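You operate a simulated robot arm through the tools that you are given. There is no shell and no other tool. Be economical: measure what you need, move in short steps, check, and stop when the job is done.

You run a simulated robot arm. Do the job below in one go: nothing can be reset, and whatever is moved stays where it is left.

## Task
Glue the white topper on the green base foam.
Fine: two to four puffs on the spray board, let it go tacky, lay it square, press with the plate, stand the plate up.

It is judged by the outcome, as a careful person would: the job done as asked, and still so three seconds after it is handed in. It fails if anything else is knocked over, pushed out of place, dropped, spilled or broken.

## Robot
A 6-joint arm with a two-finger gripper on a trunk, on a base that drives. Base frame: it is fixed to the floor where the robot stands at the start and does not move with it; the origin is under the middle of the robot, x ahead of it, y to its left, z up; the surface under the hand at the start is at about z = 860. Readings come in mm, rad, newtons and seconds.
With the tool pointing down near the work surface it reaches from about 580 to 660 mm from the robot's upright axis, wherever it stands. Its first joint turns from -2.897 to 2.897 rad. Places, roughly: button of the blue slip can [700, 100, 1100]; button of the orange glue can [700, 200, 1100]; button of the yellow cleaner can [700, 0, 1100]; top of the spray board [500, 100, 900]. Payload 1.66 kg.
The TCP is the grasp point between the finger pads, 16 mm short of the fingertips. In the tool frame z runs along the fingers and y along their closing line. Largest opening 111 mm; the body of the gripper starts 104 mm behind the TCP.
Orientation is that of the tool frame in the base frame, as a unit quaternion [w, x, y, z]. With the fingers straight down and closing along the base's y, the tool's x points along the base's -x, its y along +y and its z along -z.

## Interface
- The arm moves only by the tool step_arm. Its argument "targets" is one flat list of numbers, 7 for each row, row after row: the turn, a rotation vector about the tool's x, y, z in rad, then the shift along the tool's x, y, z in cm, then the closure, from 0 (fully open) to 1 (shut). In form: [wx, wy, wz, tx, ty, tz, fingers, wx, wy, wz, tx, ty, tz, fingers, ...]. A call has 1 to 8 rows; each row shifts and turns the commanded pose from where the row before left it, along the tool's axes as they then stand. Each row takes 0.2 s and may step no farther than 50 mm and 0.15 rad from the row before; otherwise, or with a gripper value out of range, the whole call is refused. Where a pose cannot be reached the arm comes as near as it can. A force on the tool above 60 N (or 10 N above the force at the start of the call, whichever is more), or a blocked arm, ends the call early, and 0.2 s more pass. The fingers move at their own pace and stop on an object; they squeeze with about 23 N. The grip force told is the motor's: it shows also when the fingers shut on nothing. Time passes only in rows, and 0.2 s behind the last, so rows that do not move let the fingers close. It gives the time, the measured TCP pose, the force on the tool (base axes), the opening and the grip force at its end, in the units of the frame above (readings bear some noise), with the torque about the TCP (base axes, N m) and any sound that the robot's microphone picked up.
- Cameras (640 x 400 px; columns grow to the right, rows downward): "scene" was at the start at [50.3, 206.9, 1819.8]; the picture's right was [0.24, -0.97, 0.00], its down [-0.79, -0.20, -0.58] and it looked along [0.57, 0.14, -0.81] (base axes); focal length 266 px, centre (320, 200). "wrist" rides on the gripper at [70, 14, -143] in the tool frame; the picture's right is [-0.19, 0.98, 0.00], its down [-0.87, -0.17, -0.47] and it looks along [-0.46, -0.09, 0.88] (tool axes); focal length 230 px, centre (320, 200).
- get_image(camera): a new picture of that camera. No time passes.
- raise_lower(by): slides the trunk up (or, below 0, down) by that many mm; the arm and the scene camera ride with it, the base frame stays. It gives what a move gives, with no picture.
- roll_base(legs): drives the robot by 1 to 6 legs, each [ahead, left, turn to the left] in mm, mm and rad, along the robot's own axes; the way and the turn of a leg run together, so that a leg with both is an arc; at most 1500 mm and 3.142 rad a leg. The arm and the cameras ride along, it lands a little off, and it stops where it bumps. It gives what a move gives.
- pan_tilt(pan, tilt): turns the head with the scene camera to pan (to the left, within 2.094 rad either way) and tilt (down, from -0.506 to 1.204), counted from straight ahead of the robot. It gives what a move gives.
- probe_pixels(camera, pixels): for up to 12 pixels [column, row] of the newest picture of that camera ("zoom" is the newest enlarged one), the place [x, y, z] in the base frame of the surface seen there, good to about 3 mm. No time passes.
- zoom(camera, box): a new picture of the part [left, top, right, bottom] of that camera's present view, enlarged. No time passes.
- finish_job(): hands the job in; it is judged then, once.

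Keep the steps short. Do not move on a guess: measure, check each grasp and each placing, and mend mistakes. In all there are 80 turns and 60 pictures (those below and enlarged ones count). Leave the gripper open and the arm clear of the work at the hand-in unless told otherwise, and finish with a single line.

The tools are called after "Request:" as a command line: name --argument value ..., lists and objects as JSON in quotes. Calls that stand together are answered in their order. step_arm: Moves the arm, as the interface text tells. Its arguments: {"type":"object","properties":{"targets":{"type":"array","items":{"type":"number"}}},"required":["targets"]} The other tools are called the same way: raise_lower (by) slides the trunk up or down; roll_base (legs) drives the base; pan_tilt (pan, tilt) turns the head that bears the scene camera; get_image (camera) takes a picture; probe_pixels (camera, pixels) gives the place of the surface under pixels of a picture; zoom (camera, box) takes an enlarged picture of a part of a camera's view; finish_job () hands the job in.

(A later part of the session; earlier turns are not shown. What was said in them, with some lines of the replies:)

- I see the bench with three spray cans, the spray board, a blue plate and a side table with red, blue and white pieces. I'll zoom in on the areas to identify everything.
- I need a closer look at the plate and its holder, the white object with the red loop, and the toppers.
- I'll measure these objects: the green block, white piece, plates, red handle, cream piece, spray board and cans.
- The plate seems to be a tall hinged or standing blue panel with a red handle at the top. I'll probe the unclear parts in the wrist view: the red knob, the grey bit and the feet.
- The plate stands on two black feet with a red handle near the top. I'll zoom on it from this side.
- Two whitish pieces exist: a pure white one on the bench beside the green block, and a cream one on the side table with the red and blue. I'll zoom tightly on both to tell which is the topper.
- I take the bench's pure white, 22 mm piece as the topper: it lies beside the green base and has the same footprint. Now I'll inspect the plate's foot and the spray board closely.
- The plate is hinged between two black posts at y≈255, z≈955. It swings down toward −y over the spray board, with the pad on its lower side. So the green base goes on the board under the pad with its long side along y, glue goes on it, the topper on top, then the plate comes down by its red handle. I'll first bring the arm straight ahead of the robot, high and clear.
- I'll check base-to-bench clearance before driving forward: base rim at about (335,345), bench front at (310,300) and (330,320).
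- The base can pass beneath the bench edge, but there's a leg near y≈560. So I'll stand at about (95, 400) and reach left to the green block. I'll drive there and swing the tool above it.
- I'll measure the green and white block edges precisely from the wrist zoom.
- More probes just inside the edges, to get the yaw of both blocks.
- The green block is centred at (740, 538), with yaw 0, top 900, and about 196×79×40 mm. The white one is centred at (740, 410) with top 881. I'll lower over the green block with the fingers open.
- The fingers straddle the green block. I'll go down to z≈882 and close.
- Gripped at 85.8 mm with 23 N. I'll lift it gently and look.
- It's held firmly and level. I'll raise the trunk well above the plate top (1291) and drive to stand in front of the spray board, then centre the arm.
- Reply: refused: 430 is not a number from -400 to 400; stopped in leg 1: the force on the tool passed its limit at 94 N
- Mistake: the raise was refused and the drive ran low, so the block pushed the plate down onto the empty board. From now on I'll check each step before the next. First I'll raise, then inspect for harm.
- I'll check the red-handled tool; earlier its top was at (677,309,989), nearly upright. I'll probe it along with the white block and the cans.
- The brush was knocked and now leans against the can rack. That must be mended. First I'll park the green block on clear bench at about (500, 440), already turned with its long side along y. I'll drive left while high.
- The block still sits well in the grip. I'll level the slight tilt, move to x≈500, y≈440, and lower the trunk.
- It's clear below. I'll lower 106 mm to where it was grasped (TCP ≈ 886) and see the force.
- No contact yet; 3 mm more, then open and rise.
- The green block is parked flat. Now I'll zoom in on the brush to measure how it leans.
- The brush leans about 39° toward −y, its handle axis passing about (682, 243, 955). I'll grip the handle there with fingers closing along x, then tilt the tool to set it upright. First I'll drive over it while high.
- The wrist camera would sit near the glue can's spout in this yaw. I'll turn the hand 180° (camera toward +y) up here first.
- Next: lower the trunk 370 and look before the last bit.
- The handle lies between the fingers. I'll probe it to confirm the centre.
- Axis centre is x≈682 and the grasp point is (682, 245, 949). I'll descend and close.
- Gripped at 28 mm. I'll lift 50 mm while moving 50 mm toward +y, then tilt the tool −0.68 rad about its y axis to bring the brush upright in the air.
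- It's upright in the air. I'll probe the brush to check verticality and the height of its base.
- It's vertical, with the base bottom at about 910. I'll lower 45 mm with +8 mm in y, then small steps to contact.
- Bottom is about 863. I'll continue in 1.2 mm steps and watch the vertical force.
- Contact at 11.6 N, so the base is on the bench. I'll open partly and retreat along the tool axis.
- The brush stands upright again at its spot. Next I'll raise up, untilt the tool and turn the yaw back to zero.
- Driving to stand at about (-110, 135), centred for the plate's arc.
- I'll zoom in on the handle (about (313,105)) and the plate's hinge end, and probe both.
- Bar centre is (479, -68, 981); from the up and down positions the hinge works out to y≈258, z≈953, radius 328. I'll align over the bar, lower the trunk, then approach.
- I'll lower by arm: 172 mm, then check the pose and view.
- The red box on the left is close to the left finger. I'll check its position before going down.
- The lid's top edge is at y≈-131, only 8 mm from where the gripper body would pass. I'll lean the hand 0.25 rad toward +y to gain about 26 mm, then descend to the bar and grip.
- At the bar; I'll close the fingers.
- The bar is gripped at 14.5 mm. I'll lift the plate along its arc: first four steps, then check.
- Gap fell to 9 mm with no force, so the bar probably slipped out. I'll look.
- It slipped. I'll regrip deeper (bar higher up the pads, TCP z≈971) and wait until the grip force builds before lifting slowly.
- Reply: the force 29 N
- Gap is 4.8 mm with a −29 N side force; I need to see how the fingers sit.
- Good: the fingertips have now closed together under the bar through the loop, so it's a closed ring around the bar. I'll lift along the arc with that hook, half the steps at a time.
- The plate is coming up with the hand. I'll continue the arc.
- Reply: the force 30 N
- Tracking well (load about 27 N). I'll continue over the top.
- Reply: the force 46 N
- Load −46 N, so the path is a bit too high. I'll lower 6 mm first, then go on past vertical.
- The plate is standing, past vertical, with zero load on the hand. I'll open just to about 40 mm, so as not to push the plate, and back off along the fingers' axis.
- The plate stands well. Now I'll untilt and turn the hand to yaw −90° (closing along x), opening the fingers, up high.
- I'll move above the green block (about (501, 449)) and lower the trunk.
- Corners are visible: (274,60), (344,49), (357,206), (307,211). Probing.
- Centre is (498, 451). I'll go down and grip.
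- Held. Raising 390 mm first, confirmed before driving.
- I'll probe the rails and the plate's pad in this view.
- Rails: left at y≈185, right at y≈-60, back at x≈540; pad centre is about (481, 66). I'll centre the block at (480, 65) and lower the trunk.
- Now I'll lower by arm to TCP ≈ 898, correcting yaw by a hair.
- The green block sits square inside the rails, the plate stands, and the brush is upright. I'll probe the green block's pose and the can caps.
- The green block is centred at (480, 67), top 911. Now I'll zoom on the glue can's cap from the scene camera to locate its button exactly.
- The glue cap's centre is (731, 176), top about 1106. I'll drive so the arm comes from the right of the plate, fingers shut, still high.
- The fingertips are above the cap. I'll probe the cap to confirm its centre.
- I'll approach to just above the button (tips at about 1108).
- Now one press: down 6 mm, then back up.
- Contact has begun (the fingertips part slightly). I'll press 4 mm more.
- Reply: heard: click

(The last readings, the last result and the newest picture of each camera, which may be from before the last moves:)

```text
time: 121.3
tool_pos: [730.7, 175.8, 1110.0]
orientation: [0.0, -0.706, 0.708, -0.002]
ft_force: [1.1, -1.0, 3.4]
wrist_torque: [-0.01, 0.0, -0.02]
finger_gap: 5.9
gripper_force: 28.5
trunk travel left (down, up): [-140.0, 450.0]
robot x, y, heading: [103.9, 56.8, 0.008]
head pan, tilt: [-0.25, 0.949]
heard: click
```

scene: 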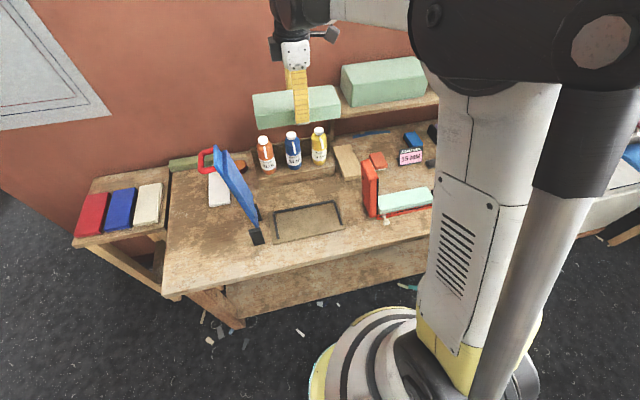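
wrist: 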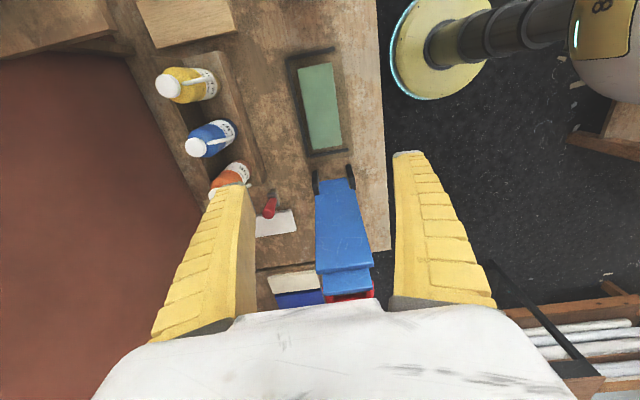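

Click heard: puff one. I'll release by 10 mm.

Request:
step_arm --targets '[0, 0, 0, 0, 0, -1.0, 1, 0, 0, 0, 0, 0, 0, 1]'

Request:
zoom --camera "scene" --box '[180, 110, 420, 260]'

```text
time: 121.9
tool_pos: [731.1, 176.4, 1119.2]
orientation: [0.0, -0.707, 0.708, -0.001]
ft_force: [0.2, 0.4, -1.0]
wrist_torque: [0.0, 0.01, 0.0]
finger_gap: 0.0
gripper_force: 29.0
trunk travel left (down, up): [-140.0, 450.0]
robot x, y, heading: [101.6, 53.1, 0.003]
head pan, tilt: [-0.25, 0.949]
```

```text
2.67 times, centred on (300, 185) of scene
```

zoom: 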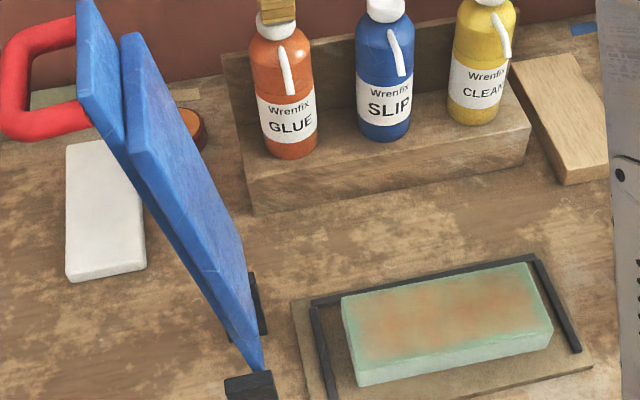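

The glue landed on the green foam (an orange film). Second puff: press 10 mm and release.

Request:
step_arm --targets '[0, 0, 0, 0, 0, 1.0, 1, 0, 0, 0, 0, 0, 0, 1, 0, 0, 0, 0, 0, -1.0, 1, 0, 0, 0, 0, 0, 0, 1]'

```text
time: 122.9
tool_pos: [730.7, 175.4, 1120.3]
orientation: [0.0, -0.706, 0.708, -0.001]
ft_force: [-0.3, -0.4, 0.6]
wrist_torque: [-0.01, 0.02, 0.0]
finger_gap: 0.1
gripper_force: 28.8
trunk travel left (down, up): [-140.0, 450.0]
robot x, y, heading: [104.3, 53.1, 0.008]
head pan, tilt: [-0.25, 0.949]
heard: click
5 turns are left
```

Second click heard, and only 5 turns are left, so I must chain moves now. All raises stay within ±400 and travel is carried out high. This turn: a third puff, rise, drive to the white topper, pick it up, rise, carry it to the board and turn it 90° (the glue gets tacky meanwhile).

Request:
step_arm --targets '[0, 0, 0, 0, 0, 1.0, 1, 0, 0, 0, 0, 0, 0, 1, 0, 0, 0, 0, 0, -1.0, 1, 0, 0, 0, 0, 0, 0, 1]'

Request:
raise_lower --by 285

Request:
roll_base --legs '[[-10, 427, 0]]'

Request:
step_arm --targets '[0, 0, 0, 4.81, -0.25, 0, 0, 0, 0, 0, 4.81, -0.25, 0, 0, 0, 0, 0, 4.81, -0.25, 0, 0, 0, 0, 0, 4.81, -0.25, 0, 0, 0, 0, 0.15, 0, 0, 0, 0, 0, 0, 0.15, 0, 0, 0, 0, 0, 0, 0.15, 0, 0, 0, 0, 0, 0, 0.15, 0, 0, 0, 0]'

Request:
step_arm --targets '[0, 0, 0.15, 0, 0, 0, 0, 0, 0, 0.15, 0, 0, 0, 0, 0, 0, 0.15, 0, 0, 0, 0, 0, 0, 0.15, 0, 0, 0, 0, 0, 0, 0.15, 0, 0, 0, 0, 0, 0, 0.15, 0, 0, 0, 0, 0, 0, 0.071, 0, 0, 0, 0]'

Request:
raise_lower --by -400

Request:
step_arm --targets '[0, 0, 0, 0, 0, 4.1, 0, 0, 0, 0, 0, 0, 4.1, 0, 0, 0, 0, 0, 0, 4.2, 0, 0, 0, 0, 0, 0, 0, 0.45, 0, 0, 0, 0, 0, 0, 0.45, 0, 0, 0, 0, 0, 0, 0.45, 0, 0, 0, 0, 0, 0, 0.45]'

Request:
step_arm --targets '[0, 0, 0, 0, 0, -3.5, 0.45, 0, 0, 0, 0, 0, -4.5, 0.45, 0, 0, 0, 0, 0, -4.5, 0.45]'

Request:
raise_lower --by 400

Request:
roll_base --legs '[[-248, -355, 0]]'

Request:
step_arm --targets '[0, 0, -0.15, 0, 0, 0, 0.45, 0, 0, -0.15, 0, 0, 0, 0.45, 0, 0, -0.15, 0, 0, 0, 0.45, 0, 0, -0.15, 0, 0, 0, 0.45, 0, 0, -0.15, 0, 0, 0, 0.45, 0, 0, -0.15, 0, 0, 0, 0.45, 0, 0, -0.15, 0, 0, 0, 0.45, 0, 0, -0.15, 0, 0, 0, 0.45]'

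Request:
step_arm --targets '[0, 0, -0.15, 0, 0, 0, 0.45, 0, 0, -0.15, 0, 0, 0, 0.45, 0, 0, -0.071, 0, 0, 0, 0.45]'

Request:
get_image --camera "wrist"

Request:
pan_tilt --pan -0.3 --tilt 0.95

Request:
get_image --camera "scene"

```text
time: 123.9
tool_pos: [730.1, 175.5, 1119.6]
orientation: [0.0, -0.707, 0.707, -0.001]
ft_force: [-0.8, 0.3, 0.3]
wrist_torque: [0.0, 0.02, 0.04]
finger_gap: 0.0
gripper_force: 28.6
trunk travel left (down, up): [-140.0, 450.0]
robot x, y, heading: [105.3, 48.2, 0.006]
head pan, tilt: [-0.25, 0.949]
heard: click
```

```text
time: 126.8
tool_pos: [729.8, 175.8, 1405.0]
orientation: [0.0, -0.706, 0.708, -0.001]
ft_force: [-1.1, 0.8, -0.7]
wrist_torque: [-0.02, 0.04, 0.01]
finger_gap: 0.0
gripper_force: 28.8
trunk travel left (down, up): [-425.0, 165.0]
robot x, y, heading: [101.8, 51.1, 0.001]
head pan, tilt: [-0.25, 0.949]
```

```text
time: 129.4
tool_pos: [717.8, 601.2, 1405.1]
orientation: [-0.001, -0.707, 0.708, 0.0]
ft_force: [-1.0, 0.8, -0.8]
wrist_torque: [-0.03, 0.0, -0.02]
finger_gap: 0.0
gripper_force: 28.6
trunk travel left (down, up): [-425.0, 165.0]
robot x, y, heading: [89.8, 478.5, 0.004]
head pan, tilt: [-0.25, 0.949]
```

```text
time: 131.2
tool_pos: [728.0, 407.6, 1406.3]
orientation: [0.001, -0.466, 0.885, -0.002]
ft_force: [0.0, -0.1, -0.2]
wrist_torque: [0.02, 0.0, -0.03]
finger_gap: 111.0
gripper_force: 0.1
trunk travel left (down, up): [-425.0, 165.0]
robot x, y, heading: [92.3, 476.1, 0.006]
head pan, tilt: [-0.25, 0.949]
```

```text
time: 132.8
tool_pos: [727.1, 408.5, 1405.3]
orientation: [0.0, 0.001, 1.0, -0.001]
ft_force: [-0.4, 0.3, 0.2]
wrist_torque: [-0.01, -0.01, 0.04]
finger_gap: 110.7
gripper_force: 0.0
trunk travel left (down, up): [-425.0, 165.0]
robot x, y, heading: [90.5, 476.0, 0.006]
head pan, tilt: [-0.25, 0.949]
```

```text
time: 136.6
tool_pos: [727.5, 408.6, 1004.9]
orientation: [0.001, 0.001, 1.0, -0.001]
ft_force: [-1.0, -0.7, 0.9]
wrist_torque: [0.0, -0.03, -0.02]
finger_gap: 110.9
gripper_force: 0.1
trunk travel left (down, up): [-25.0, 565.0]
robot x, y, heading: [87.3, 475.0, 0.002]
head pan, tilt: [-0.25, 0.949]
```

```text
time: 138.2
tool_pos: [729.0, 410.5, 882.0]
orientation: [0.001, 0.001, 1.0, -0.001]
ft_force: [0.1, 0.4, 0.3]
wrist_torque: [-0.01, -0.02, -0.02]
finger_gap: 83.7
gripper_force: 23.0
trunk travel left (down, up): [-25.0, 565.0]
robot x, y, heading: [87.0, 479.5, 0.005]
head pan, tilt: [-0.25, 0.949]
```

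```text
time: 139.0
tool_pos: [726.9, 407.2, 1005.1]
orientation: [0.001, 0.001, 1.0, -0.001]
ft_force: [0.6, 0.4, -1.5]
wrist_torque: [0.01, 0.01, -0.01]
finger_gap: 83.8
gripper_force: 23.2
trunk travel left (down, up): [-25.0, 565.0]
robot x, y, heading: [89.5, 472.4, 0.01]
head pan, tilt: [-0.25, 0.949]
```

```text
time: 142.8
tool_pos: [727.9, 407.8, 1405.1]
orientation: [0.0, 0.001, 1.0, -0.001]
ft_force: [-0.1, 0.0, -0.4]
wrist_torque: [0.04, -0.01, 0.01]
finger_gap: 83.9
gripper_force: 23.6
trunk travel left (down, up): [-425.0, 165.0]
robot x, y, heading: [94.0, 477.6, 0.001]
head pan, tilt: [-0.25, 0.949]
```

```text
time: 145.5
tool_pos: [482.3, 51.7, 1405.2]
orientation: [0.001, 0.0, 1.0, 0.0]
ft_force: [0.0, -0.5, -0.1]
wrist_torque: [0.07, -0.01, 0.01]
finger_gap: 83.9
gripper_force: 22.8
trunk travel left (down, up): [-425.0, 165.0]
robot x, y, heading: [-157.5, 119.6, 0.007]
head pan, tilt: [-0.25, 0.949]
```

```text
time: 147.3
tool_pos: [483.0, 51.4, 1403.8]
orientation: [0.001, -0.566, 0.825, 0.0]
ft_force: [-0.8, 0.0, -0.8]
wrist_torque: [-0.01, 0.01, -0.01]
finger_gap: 83.8
gripper_force: 23.3
trunk travel left (down, up): [-425.0, 165.0]
robot x, y, heading: [-154.6, 117.3, 0.009]
head pan, tilt: [-0.25, 0.949]
```

```text
time: 148.1
tool_pos: [482.7, 52.5, 1404.2]
orientation: [-0.001, -0.707, 0.707, -0.001]
ft_force: [0.3, -0.1, 0.2]
wrist_torque: [-0.03, 0.01, 0.01]
finger_gap: 83.6
gripper_force: 22.9
trunk travel left (down, up): [-425.0, 165.0]
robot x, y, heading: [-153.6, 118.7, 0.005]
head pan, tilt: [-0.25, 0.949]
```

```text
7 pictures are left
```

wrist: 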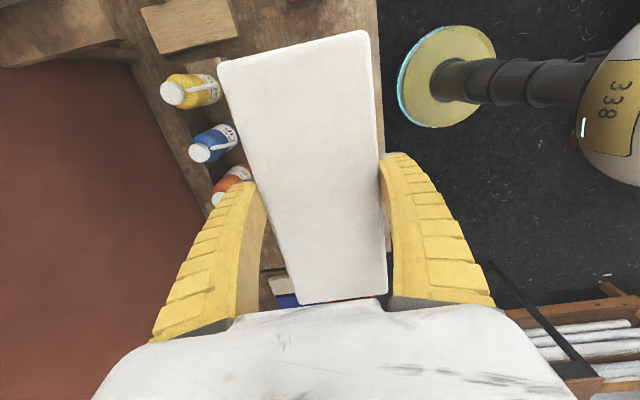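

```text
time: 148.7
tool_pos: [482.9, 51.6, 1403.9]
orientation: [0.0, -0.707, 0.708, -0.001]
ft_force: [0.6, 0.3, -0.7]
wrist_torque: [-0.02, 0.01, -0.03]
finger_gap: 83.7
gripper_force: 23.1
trunk travel left (down, up): [-425.0, 165.0]
robot x, y, heading: [-154.0, 121.7, 0.009]
head pan, tilt: [-0.3, 0.949]
```

```text
6 pictures are left
4 turns are left
```

scene: 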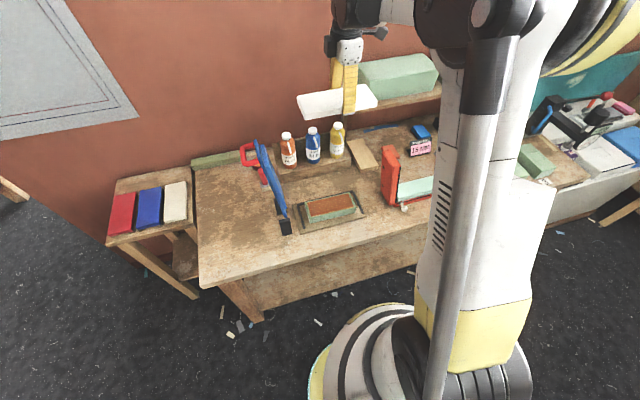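

Three clicks in all, the topper is gripped at 83.7 mm, and about 25 s have passed for tack. Now I'll lay the topper on the green base (TCP target (480, 53.5), since I hold it 12.5 mm off centre), release, rise, and move the hand above the plate handle with the lean used before.

Request:
step_arm --targets '[0, 0, 0, -0.16, 0.3, 0, 0.45]'

Request:
raise_lower --by -390

Request:
step_arm --targets '[0, 0, 0, 0, 0, 4.0, 0.45, 0, 0, 0, 0, 0, 3.9, 0.45, 0, 0, 0, 0, 0, 0.2, 0.45, 0, 0, 0, 0, 0, 0.1, 0.45, 0, 0, 0, 0, 0, 0, 0.12, 0, 0, 0, 0, 0, 0, 0.12, 0, 0, 0, 0, 0, -2.5, 0.12, 0, 0, 0, 0, 0, -4.5, 0.12]'

Request:
raise_lower --by 400

Request:
step_arm --targets '[0, 0, 0.15, 0, 0, 0, 0.12, 0, 0, 0.15, 0, 0, 0, 0.12, 0, 0, 0.15, 0, 0, 0, 0.12, 0, 0, 0.15, 0, 0, 0, 0.12, 0, 0, 0.15, 0, 0, 0, 0.12, 0, 0, 0.15, 0, 0, 0, 0.12, 0, 0, 0.15, 0, 0, 0, 0.12, 0, 0, 0.15, 0, 0, 0, 0.12]'

Request:
step_arm --targets '[0, 0, 0.15, 0, 0, 0, 0.4, 0, 0, 0.15, 0, 0, 0, 0.64, 0, 0, 0.071, 0, 0, 0, 0.64]'

Request:
roll_base --legs '[[46, 15, -0.005]]'

Request:
step_arm --targets '[0, 0, 0, 0.55, 3.66, -2.5, 0.64, 0, 0, 0, 0.55, 3.66, -2.5, 0.64, 0, 0, 0, 0.55, 3.66, -2.5, 0.64, 0, 0, 0, 0.55, 3.66, -2.5, 0.64, 0, 0, 0, 0.55, 3.66, -2.5, 0.64, 0, 0, 0, 0.55, 3.66, -2.5, 0.64, 0, 0, 0, 0.55, 3.66, -2.5, 0.64, 0, 0, 0, 0.55, 3.66, -2.5, 0.64]'

Request:
step_arm --targets '[0.124, 0, 0, 0, 0, 0, 0.64, 0.124, 0, 0, 0, 0, 0, 0.64]'

Request:
raise_lower --by -240

Request:
zoom --camera "scene" --box '[170, 110, 410, 260]'

Request:
get_image --camera "wrist"

Request:
probe_pixels --camera "wrist" --pixels '[[320, 120], [330, 130], [340, 140], [330, 110], [320, 150], [310, 160], [330, 160], [340, 120], [300, 140], [320, 180], [350, 150], [310, 130]]'

```text
time: 149.1
tool_pos: [481.2, 52.9, 1403.2]
orientation: [0.0, 0.707, -0.707, 0.001]
ft_force: [-1.1, -0.1, -0.3]
wrist_torque: [0.0, 0.01, 0.0]
finger_gap: 83.6
gripper_force: 22.5
trunk travel left (down, up): [-425.0, 165.0]
robot x, y, heading: [-154.9, 118.8, 0.009]
head pan, tilt: [-0.3, 0.949]
```

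```text
time: 152.8
tool_pos: [480.0, 52.5, 1014.0]
orientation: [0.0, -0.706, 0.708, 0.0]
ft_force: [-0.2, -0.3, 0.2]
wrist_torque: [0.02, 0.01, -0.03]
finger_gap: 83.5
gripper_force: 23.2
trunk travel left (down, up): [-35.0, 555.0]
robot x, y, heading: [-153.8, 121.7, 0.006]
head pan, tilt: [-0.3, 0.949]
```

```text
time: 154.6
tool_pos: [481.6, 53.9, 1002.6]
orientation: [0.0, -0.706, 0.708, -0.002]
ft_force: [0.3, 0.2, 1.0]
wrist_torque: [0.01, 0.0, -0.01]
finger_gap: 98.4
gripper_force: 0.4
trunk travel left (down, up): [-35.0, 555.0]
robot x, y, heading: [-154.6, 122.8, 0.006]
head pan, tilt: [-0.3, 0.949]
```

```text
time: 158.5
tool_pos: [482.6, 54.4, 1403.5]
orientation: [-0.001, -0.707, 0.707, -0.001]
ft_force: [0.3, -0.2, 0.3]
wrist_torque: [0.03, 0.01, 0.01]
finger_gap: 98.6
gripper_force: 0.1
trunk travel left (down, up): [-435.0, 155.0]
robot x, y, heading: [-153.9, 118.7, 0.004]
head pan, tilt: [-0.3, 0.949]
```

```text
time: 160.3
tool_pos: [481.2, 54.0, 1402.7]
orientation: [0.002, -0.183, 0.983, -0.001]
ft_force: [1.1, -1.4, -0.4]
wrist_torque: [0.01, -0.03, 0.03]
finger_gap: 98.4
gripper_force: 0.4
trunk travel left (down, up): [-435.0, 155.0]
robot x, y, heading: [-154.5, 121.0, 0.002]
head pan, tilt: [-0.3, 0.949]
```

```text
time: 161.1
tool_pos: [480.6, 53.6, 1402.2]
orientation: [0.001, 0.0, 1.0, 0.0]
ft_force: [0.5, 0.5, 0.4]
wrist_torque: [0.02, 0.0, 0.01]
finger_gap: 42.4
gripper_force: 1.5
trunk travel left (down, up): [-435.0, 155.0]
robot x, y, heading: [-152.2, 124.6, 0.003]
head pan, tilt: [-0.3, 0.949]
```

```text
time: 162.0
tool_pos: [529.2, 65.1, 1401.0]
orientation: [0.001, 0.003, 1.0, -0.001]
ft_force: [0.0, 0.5, -0.5]
wrist_torque: [-0.02, 0.08, -0.01]
finger_gap: 42.3
gripper_force: 1.6
trunk travel left (down, up): [-435.0, 155.0]
robot x, y, heading: [-109.7, 133.5, 0.004]
head pan, tilt: [-0.3, 0.949]
```

```text
time: 163.8
tool_pos: [482.7, 360.9, 1602.4]
orientation: [0.0, 0.004, 1.0, -0.001]
ft_force: [1.3, 0.7, 0.1]
wrist_torque: [-0.05, -0.04, 0.0]
finger_gap: 42.3
gripper_force: 1.7
trunk travel left (down, up): [-435.0, 155.0]
robot x, y, heading: [-103.8, 135.5, 0.004]
head pan, tilt: [-0.3, 0.949]
```

```text
time: 164.4
tool_pos: [484.9, 358.5, 1602.0]
orientation: [0.001, 0.002, 0.992, -0.125]
ft_force: [0.4, 0.1, -0.4]
wrist_torque: [0.02, 0.02, 0.0]
finger_gap: 42.5
gripper_force: 1.9
trunk travel left (down, up): [-435.0, 155.0]
robot x, y, heading: [-109.2, 136.6, 0.002]
head pan, tilt: [-0.3, 0.949]
```

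```text
time: 166.9
tool_pos: [483.3, 358.0, 1361.2]
orientation: [0.001, 0.003, 0.992, -0.125]
ft_force: [-0.4, 0.2, -0.8]
wrist_torque: [0.01, 0.0, 0.0]
finger_gap: 42.1
gripper_force: 1.7
trunk travel left (down, up): [-195.0, 395.0]
robot x, y, heading: [-109.2, 132.6, -0.001]
head pan, tilt: [-0.3, 0.949]
```

```text
2.67 times, centred on (290, 185) of scene
```

zoom: 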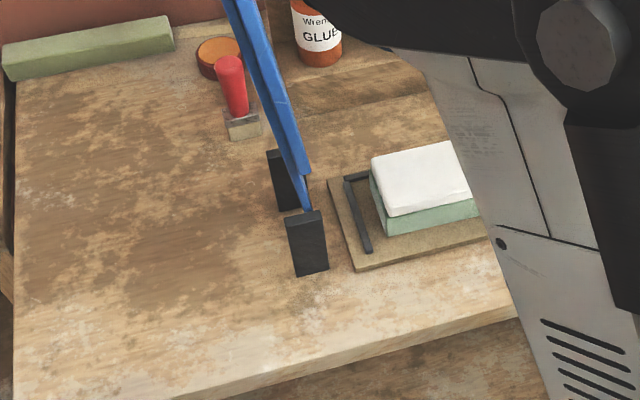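

```text
4 pictures are left
```

wrist: 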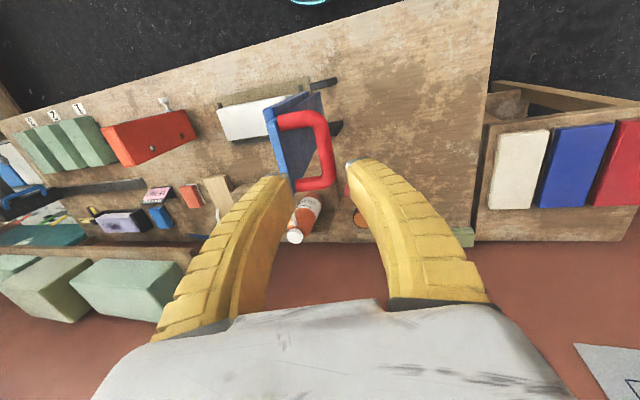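

```text
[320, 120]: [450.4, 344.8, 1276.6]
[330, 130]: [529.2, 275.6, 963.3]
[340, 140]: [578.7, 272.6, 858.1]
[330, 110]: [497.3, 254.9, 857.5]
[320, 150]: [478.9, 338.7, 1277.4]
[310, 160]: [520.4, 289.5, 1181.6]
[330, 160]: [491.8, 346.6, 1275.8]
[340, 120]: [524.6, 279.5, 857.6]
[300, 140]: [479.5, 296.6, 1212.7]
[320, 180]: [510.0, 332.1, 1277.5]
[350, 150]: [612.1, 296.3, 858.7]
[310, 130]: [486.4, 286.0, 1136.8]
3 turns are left
```

The white topper lies square on the green base. The bar is at (480, 341, 1268). Now I'll hook the bar as before, swing the plate down along the reverse arc in half-steps, press onto the stack and hold.

Request:
step_arm --targets '[0, 0, 0, 0.3, 0.5, 4.0, 0.64, 0, 0, 0, 0, 0, 3.5, 0.64, 0, 0, 0, 0, 0, 3.5, 0.64, 0, 0, 0, 0, 0, 0, 1, 0, 0, 0, 0, 0, 0, 1, 0, 0, 0, 0, 0, 0, 1]'

Request:
step_arm --targets '[0, 0, 0, 0, -2.34, 0.18, 1, 0, 0, 0, 0, -2.34, 0.18, 1, 0, 0, 0, 0, -2.32, 0.52, 1, 0, 0, 0, 0, -2.32, 0.52, 1, 0, 0, 0, 0, -2.22, 0.85, 1, 0, 0, 0, 0, -2.22, 0.85, 1, 0, 0, 0, 0, -2.05, 1.14, 1, 0, 0, 0, 0, -2.05, 1.14, 1]'

Request:
step_arm --targets '[0, 0, 0, 0, -1.89, 1.44, 1, 0, 0, 0, 0, -1.89, 1.44, 1, 0, 0, 0, 0, -1.66, 1.7, 1, 0, 0, 0, 0, -1.66, 1.7, 1, 0, 0, 0, 0, -1.4, 1.92, 1, 0, 0, 0, 0, -1.4, 1.92, 1, 0, 0, 0, 0, -1.1, 2.08, 1, 0, 0, 0, 0, -1.1, 2.08, 1]'

Request:
step_arm --targets '[0, 0, 0, 0, -0.8, 2.24, 1, 0, 0, 0, 0, -0.8, 2.24, 1, 0, 0, 0, 0, -0.47, 2.33, 1, 0, 0, 0, 0, -0.47, 2.33, 1, 0, 0, 0, 0, -0.12, 2.34, 1, 0, 0, 0, 0, -0.12, 2.34, 1, 0, 0, 0, 0, 0.22, 2.37, 1, 0, 0, 0, 0, 0.22, 2.37, 1]'

Request:
step_arm --targets '[0, 0, 0, 0, 0.1, 0.4, 1, 0, 0, 0, 0, 0, 0, 1, 0, 0, 0, 0, 0, 0, 1, 0, 0, 0, 0, 0, 0, 1, 0, 0, 0, 0, 0, 0, 1, 0, 0, 0, 0, 0, 0, 1, 0, 0, 0, 0, 0, 0, 1, 0, 0, 0, 0, 0, 0, 1]'

Request:
step_arm --targets '[0, 0, 0, 0, 0.1, 0.4, 1, 0, 0, 0, 0, 0, 0, 1, 0, 0, 0, 0, 0, 0, 1, 0, 0, 0, 0, 0, 0, 1, 0, 0, 0, 0, 0, 0, 1, 0, 0, 0, 0, 0, 0, 1, 0, 0, 0, 0, 0, 0, 1, 0, 0, 0, 0, 0, 0, 1]'

Request:
get_image --camera "wrist"

Request:
zoom --camera "scene" --box '[200, 110, 440, 260]'

Request:
probe_pixels --camera "wrist" --pixels '[[400, 140], [500, 120], [600, 100], [310, 150], [320, 180], [420, 170], [320, 200], [315, 165]]'

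```text
time: 168.3
tool_pos: [480.9, 335.5, 1254.1]
orientation: [0.0, 0.003, 0.992, -0.124]
ft_force: [1.3, -6.0, -6.1]
wrist_torque: [0.06, 0.05, -0.05]
finger_gap: 6.1
gripper_force: 28.9
trunk travel left (down, up): [-195.0, 395.0]
robot x, y, heading: [-110.5, 129.8, 0.003]
head pan, tilt: [-0.3, 0.949]
```

```text
time: 170.1
tool_pos: [479.6, 150.5, 1246.9]
orientation: [0.001, 0.003, 0.992, -0.125]
ft_force: [0.3, -3.9, -0.8]
wrist_torque: [0.04, 0.05, -0.04]
finger_gap: 0.1
gripper_force: 28.2
trunk travel left (down, up): [-195.0, 395.0]
robot x, y, heading: [-112.8, 136.4, 0.004]
head pan, tilt: [-0.3, 0.949]
```

```text
time: 171.9
tool_pos: [479.9, -4.7, 1135.9]
orientation: [0.001, 0.003, 0.992, -0.124]
ft_force: [1.1, -6.0, -3.7]
wrist_torque: [0.12, 0.13, -0.03]
finger_gap: 0.0
gripper_force: 29.0
trunk travel left (down, up): [-195.0, 395.0]
robot x, y, heading: [-105.9, 135.6, 0.002]
head pan, tilt: [-0.3, 0.949]
```

```text
time: 173.7
tool_pos: [479.1, -71.3, 964.0]
orientation: [0.001, 0.002, 0.992, -0.125]
ft_force: [8.2, -2.8, 27.9]
wrist_torque: [0.38, 0.01, -0.11]
finger_gap: 3.3
gripper_force: 28.2
trunk travel left (down, up): [-195.0, 395.0]
robot x, y, heading: [-109.8, 137.1, -0.003]
head pan, tilt: [-0.3, 0.949]
```

```text
time: 175.5
tool_pos: [477.5, -71.3, 960.0]
orientation: [0.001, 0.003, 0.992, -0.125]
ft_force: [3.0, 7.1, 21.1]
wrist_torque: [0.25, 0.03, -0.04]
finger_gap: 10.2
gripper_force: 26.3
trunk travel left (down, up): [-195.0, 395.0]
robot x, y, heading: [-104.9, 134.8, 0.002]
head pan, tilt: [-0.3, 0.949]
```

```text
time: 177.3
tool_pos: [477.6, -70.4, 955.9]
orientation: [0.0, 0.002, 0.992, -0.124]
ft_force: [0.4, 6.7, 17.2]
wrist_torque: [0.18, 0.01, -0.02]
finger_gap: 13.3
gripper_force: 24.2
trunk travel left (down, up): [-195.0, 395.0]
robot x, y, heading: [-111.7, 133.5, 0.003]
head pan, tilt: [-0.3, 0.949]
```

```text
3 pictures are left
```

wrist: 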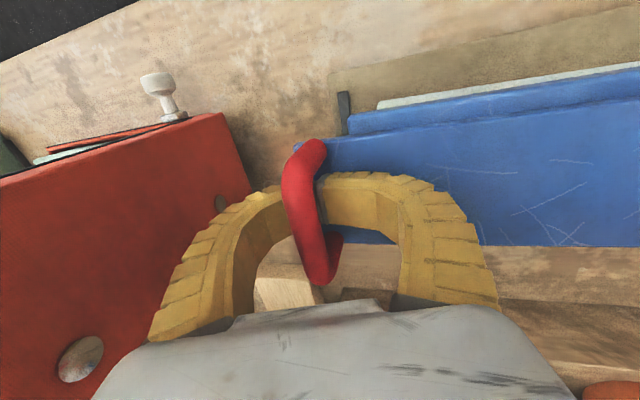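

```text
2.67 times, centred on (320, 185) of scene
```

zoom: 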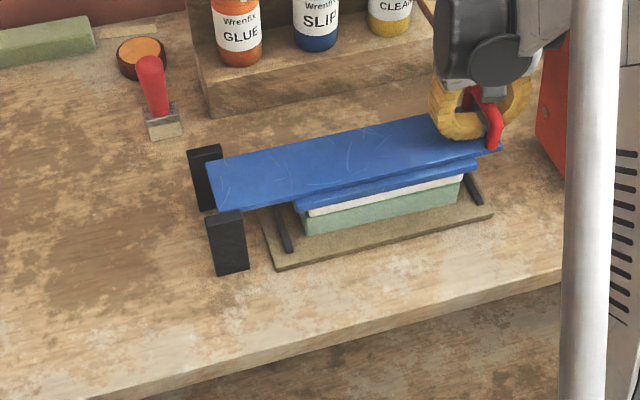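

```text
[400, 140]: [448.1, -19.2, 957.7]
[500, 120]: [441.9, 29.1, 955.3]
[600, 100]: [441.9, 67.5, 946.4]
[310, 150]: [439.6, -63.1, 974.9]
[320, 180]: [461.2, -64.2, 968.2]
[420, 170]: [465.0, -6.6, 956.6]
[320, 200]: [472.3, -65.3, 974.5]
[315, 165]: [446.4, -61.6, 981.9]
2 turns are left
```

The plate lies level on the stack and was pressed for about 4 s at 17–28 N. I'll press once more from re-closed fingertips and hold, then swing the plate back up along the arc that worked (6 mm lower at the top), release past vertical, back off, rise and look.

Request:
step_arm --targets '[0, 0, 0, 0, -0.3, -1.16, 1, 0, 0, 0, 0, 0.22, 0.87, 1, 0, 0, 0, 0, 0, 0, 1, 0, 0, 0, 0, 0, 0, 1, 0, 0, 0, 0, 0, 0, 1, 0, 0, 0, 0, 0, 0, 1, 0, 0, 0, 0, 0, 0, 1]'

Request:
step_arm --targets '[0, 0, 0, 0, -0.03, -1.33, 1, 0, 0, 0, 0, 0, 0, 1, 0, 0, 0, 0, -0.2, -2.4, 1, 0, 0, 0, 0, -0.2, -2.4, 1, 0, 0, 0, 0, 0.12, -2.34, 1, 0, 0, 0, 0, 0.12, -2.34, 1]'

Request:
step_arm --targets '[0, 0, 0, 0, 0.47, -2.33, 1, 0, 0, 0, 0, 0.46, -2.33, 1, 0, 0, 0, 0, 0.8, -2.24, 1, 0, 0, 0, 0, 0.8, -2.24, 1, 0, 0, 0, 0, 1.1, -2.08, 1, 0, 0, 0, 0, 1.1, -2.08, 1, 0, 0, 0, 0, 1.4, -1.92, 1, 0, 0, 0, 0, 1.4, -1.92, 1]'

Request:
step_arm --targets '[0, 0, 0, 0, 1.66, -1.65, 1, 0, 0, 0, 0, 1.66, -1.65, 1, 0, 0, 0, 0, 1.89, -1.42, 1, 0, 0, 0, 0, 1.89, -1.42, 1, 0, 0, 0, 0, 2.09, -0.98, 1, 0, 0, 0, 0, 2.09, -0.98, 1, 0, 0, 0, 0, 2.24, -0.7, 1, 0, 0, 0, 0, 2.24, -0.7, 1]'

Request:
step_arm --targets '[0, 0, 0, 0, 2.33, -0.4, 1, 0, 0, 0, 0, 2.33, -0.4, 1, 0, 0, 0, 0, 2.35, -0.1, 1, 0, 0, 0, 0, 1.5, 0, 1, 0, 0, 0, 0, 0.5, 0, 1, 0, 0, 0, 0, 0, 0, 1]'

Request:
step_arm --targets '[0, 0, 0, 0, 0, 0, 0.8, 0, 0, 0, 0, 0, 0, 0.64, 0, 0, 0, 0, 0, 0, 0.64, 0, 0, 0, 0, 0, -2.5, 0.64, 0, 0, 0, 0, 0, -4, 0.64, 0, 0, 0, 0, 0, -4, 0.64]'

Request:
raise_lower --by 200

Request:
step_arm --targets '[0, 0, 0, 0, 0, 0, 0, 0, 0, 0, 0, 0, 0, 0]'

Request:
get_image --camera "wrist"

Request:
zoom --camera "scene" --box '[200, 110, 440, 260]'

```text
time: 178.9
tool_pos: [477.6, -71.7, 958.3]
orientation: [0.001, 0.002, 0.992, -0.124]
ft_force: [-4.1, 0.8, 16.7]
wrist_torque: [0.15, 0.04, 0.04]
finger_gap: 12.7
gripper_force: 25.2
trunk travel left (down, up): [-195.0, 395.0]
robot x, y, heading: [-107.1, 133.1, -0.0]
head pan, tilt: [-0.3, 0.949]
```

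```text
time: 180.3
tool_pos: [478.6, -46.0, 1062.3]
orientation: [0.001, 0.002, 0.992, -0.123]
ft_force: [-0.8, -9.2, -3.2]
wrist_torque: [0.2, -0.13, -0.04]
finger_gap: 0.0
gripper_force: 28.7
trunk travel left (down, up): [-195.0, 395.0]
robot x, y, heading: [-107.5, 137.8, 0.005]
head pan, tilt: [-0.3, 0.949]
```

```text
time: 182.1
tool_pos: [480.6, 70.1, 1210.0]
orientation: [0.001, 0.002, 0.992, -0.124]
ft_force: [-0.6, -1.6, -2.4]
wrist_torque: [0.03, -0.07, -0.04]
finger_gap: 5.8
gripper_force: 29.4
trunk travel left (down, up): [-195.0, 395.0]
robot x, y, heading: [-105.6, 134.2, 0.002]
head pan, tilt: [-0.3, 0.949]
```

```text
time: 183.9
tool_pos: [482.1, 246.3, 1263.6]
orientation: [0.001, 0.003, 0.992, -0.125]
ft_force: [1.0, -0.8, -1.3]
wrist_torque: [0.0, 0.0, -0.01]
finger_gap: 5.9
gripper_force: 28.7
trunk travel left (down, up): [-195.0, 395.0]
robot x, y, heading: [-109.6, 133.8, -0.0]
head pan, tilt: [-0.3, 0.949]
```

```text
time: 185.3
tool_pos: [481.7, 334.3, 1250.2]
orientation: [0.0, 0.002, 0.992, -0.125]
ft_force: [0.2, -0.1, -0.6]
wrist_torque: [-0.03, 0.0, -0.01]
finger_gap: 0.1
gripper_force: 28.7
trunk travel left (down, up): [-195.0, 395.0]
robot x, y, heading: [-108.9, 135.3, 0.001]
head pan, tilt: [-0.3, 0.949]
```

```text
time: 186.7
tool_pos: [480.1, 359.8, 1352.5]
orientation: [0.001, 0.002, 0.992, -0.123]
ft_force: [-0.6, 0.8, 0.0]
wrist_torque: [-0.01, 0.01, 0.01]
finger_gap: 42.5
gripper_force: 1.3
trunk travel left (down, up): [-195.0, 395.0]
robot x, y, heading: [-107.7, 131.8, 0.003]
head pan, tilt: [-0.3, 0.949]
```

```text
time: 188.9
tool_pos: [481.2, 360.5, 1552.7]
orientation: [0.0, 0.003, 0.992, -0.125]
ft_force: [-0.6, -0.4, -0.4]
wrist_torque: [-0.04, 0.0, 0.0]
finger_gap: 42.6
gripper_force: 2.0
trunk travel left (down, up): [-395.0, 195.0]
robot x, y, heading: [-109.7, 134.0, 0.003]
head pan, tilt: [-0.3, 0.949]
```

```text
time: 189.5
tool_pos: [480.7, 358.5, 1552.0]
orientation: [0.001, 0.003, 0.992, -0.124]
ft_force: [-0.6, -0.6, 1.5]
wrist_torque: [-0.02, 0.06, 0.02]
finger_gap: 110.9
gripper_force: 0.1
trunk travel left (down, up): [-395.0, 195.0]
robot x, y, heading: [-108.9, 133.6, -0.001]
head pan, tilt: [-0.3, 0.949]
```

```text
1 pictures are left
```

wrist: 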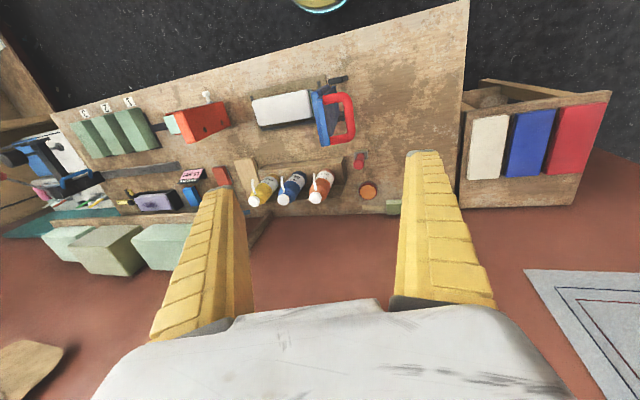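

```text
2.67 times, centred on (320, 185) of scene
1 turns are left
```

zoom: 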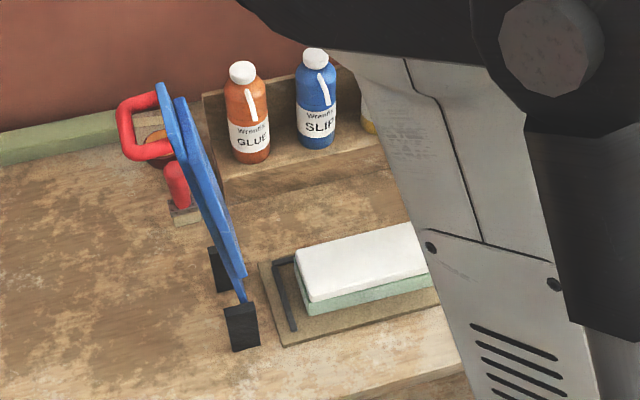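

The plate is standing again, the white topper lies square on the green base, the brush and cans are upright, and the gripper is open and clear. I'm handing it in.

Request:
finish_job

```text
The job is handed in.
```

The white topper is glued square on the green base (three puffs, about 30 s to tack, then pressed at only 17–28 N) and the plate is standing up again; on the way I knocked the brush over and pushed the plate down onto the empty board, and I set both upright again.
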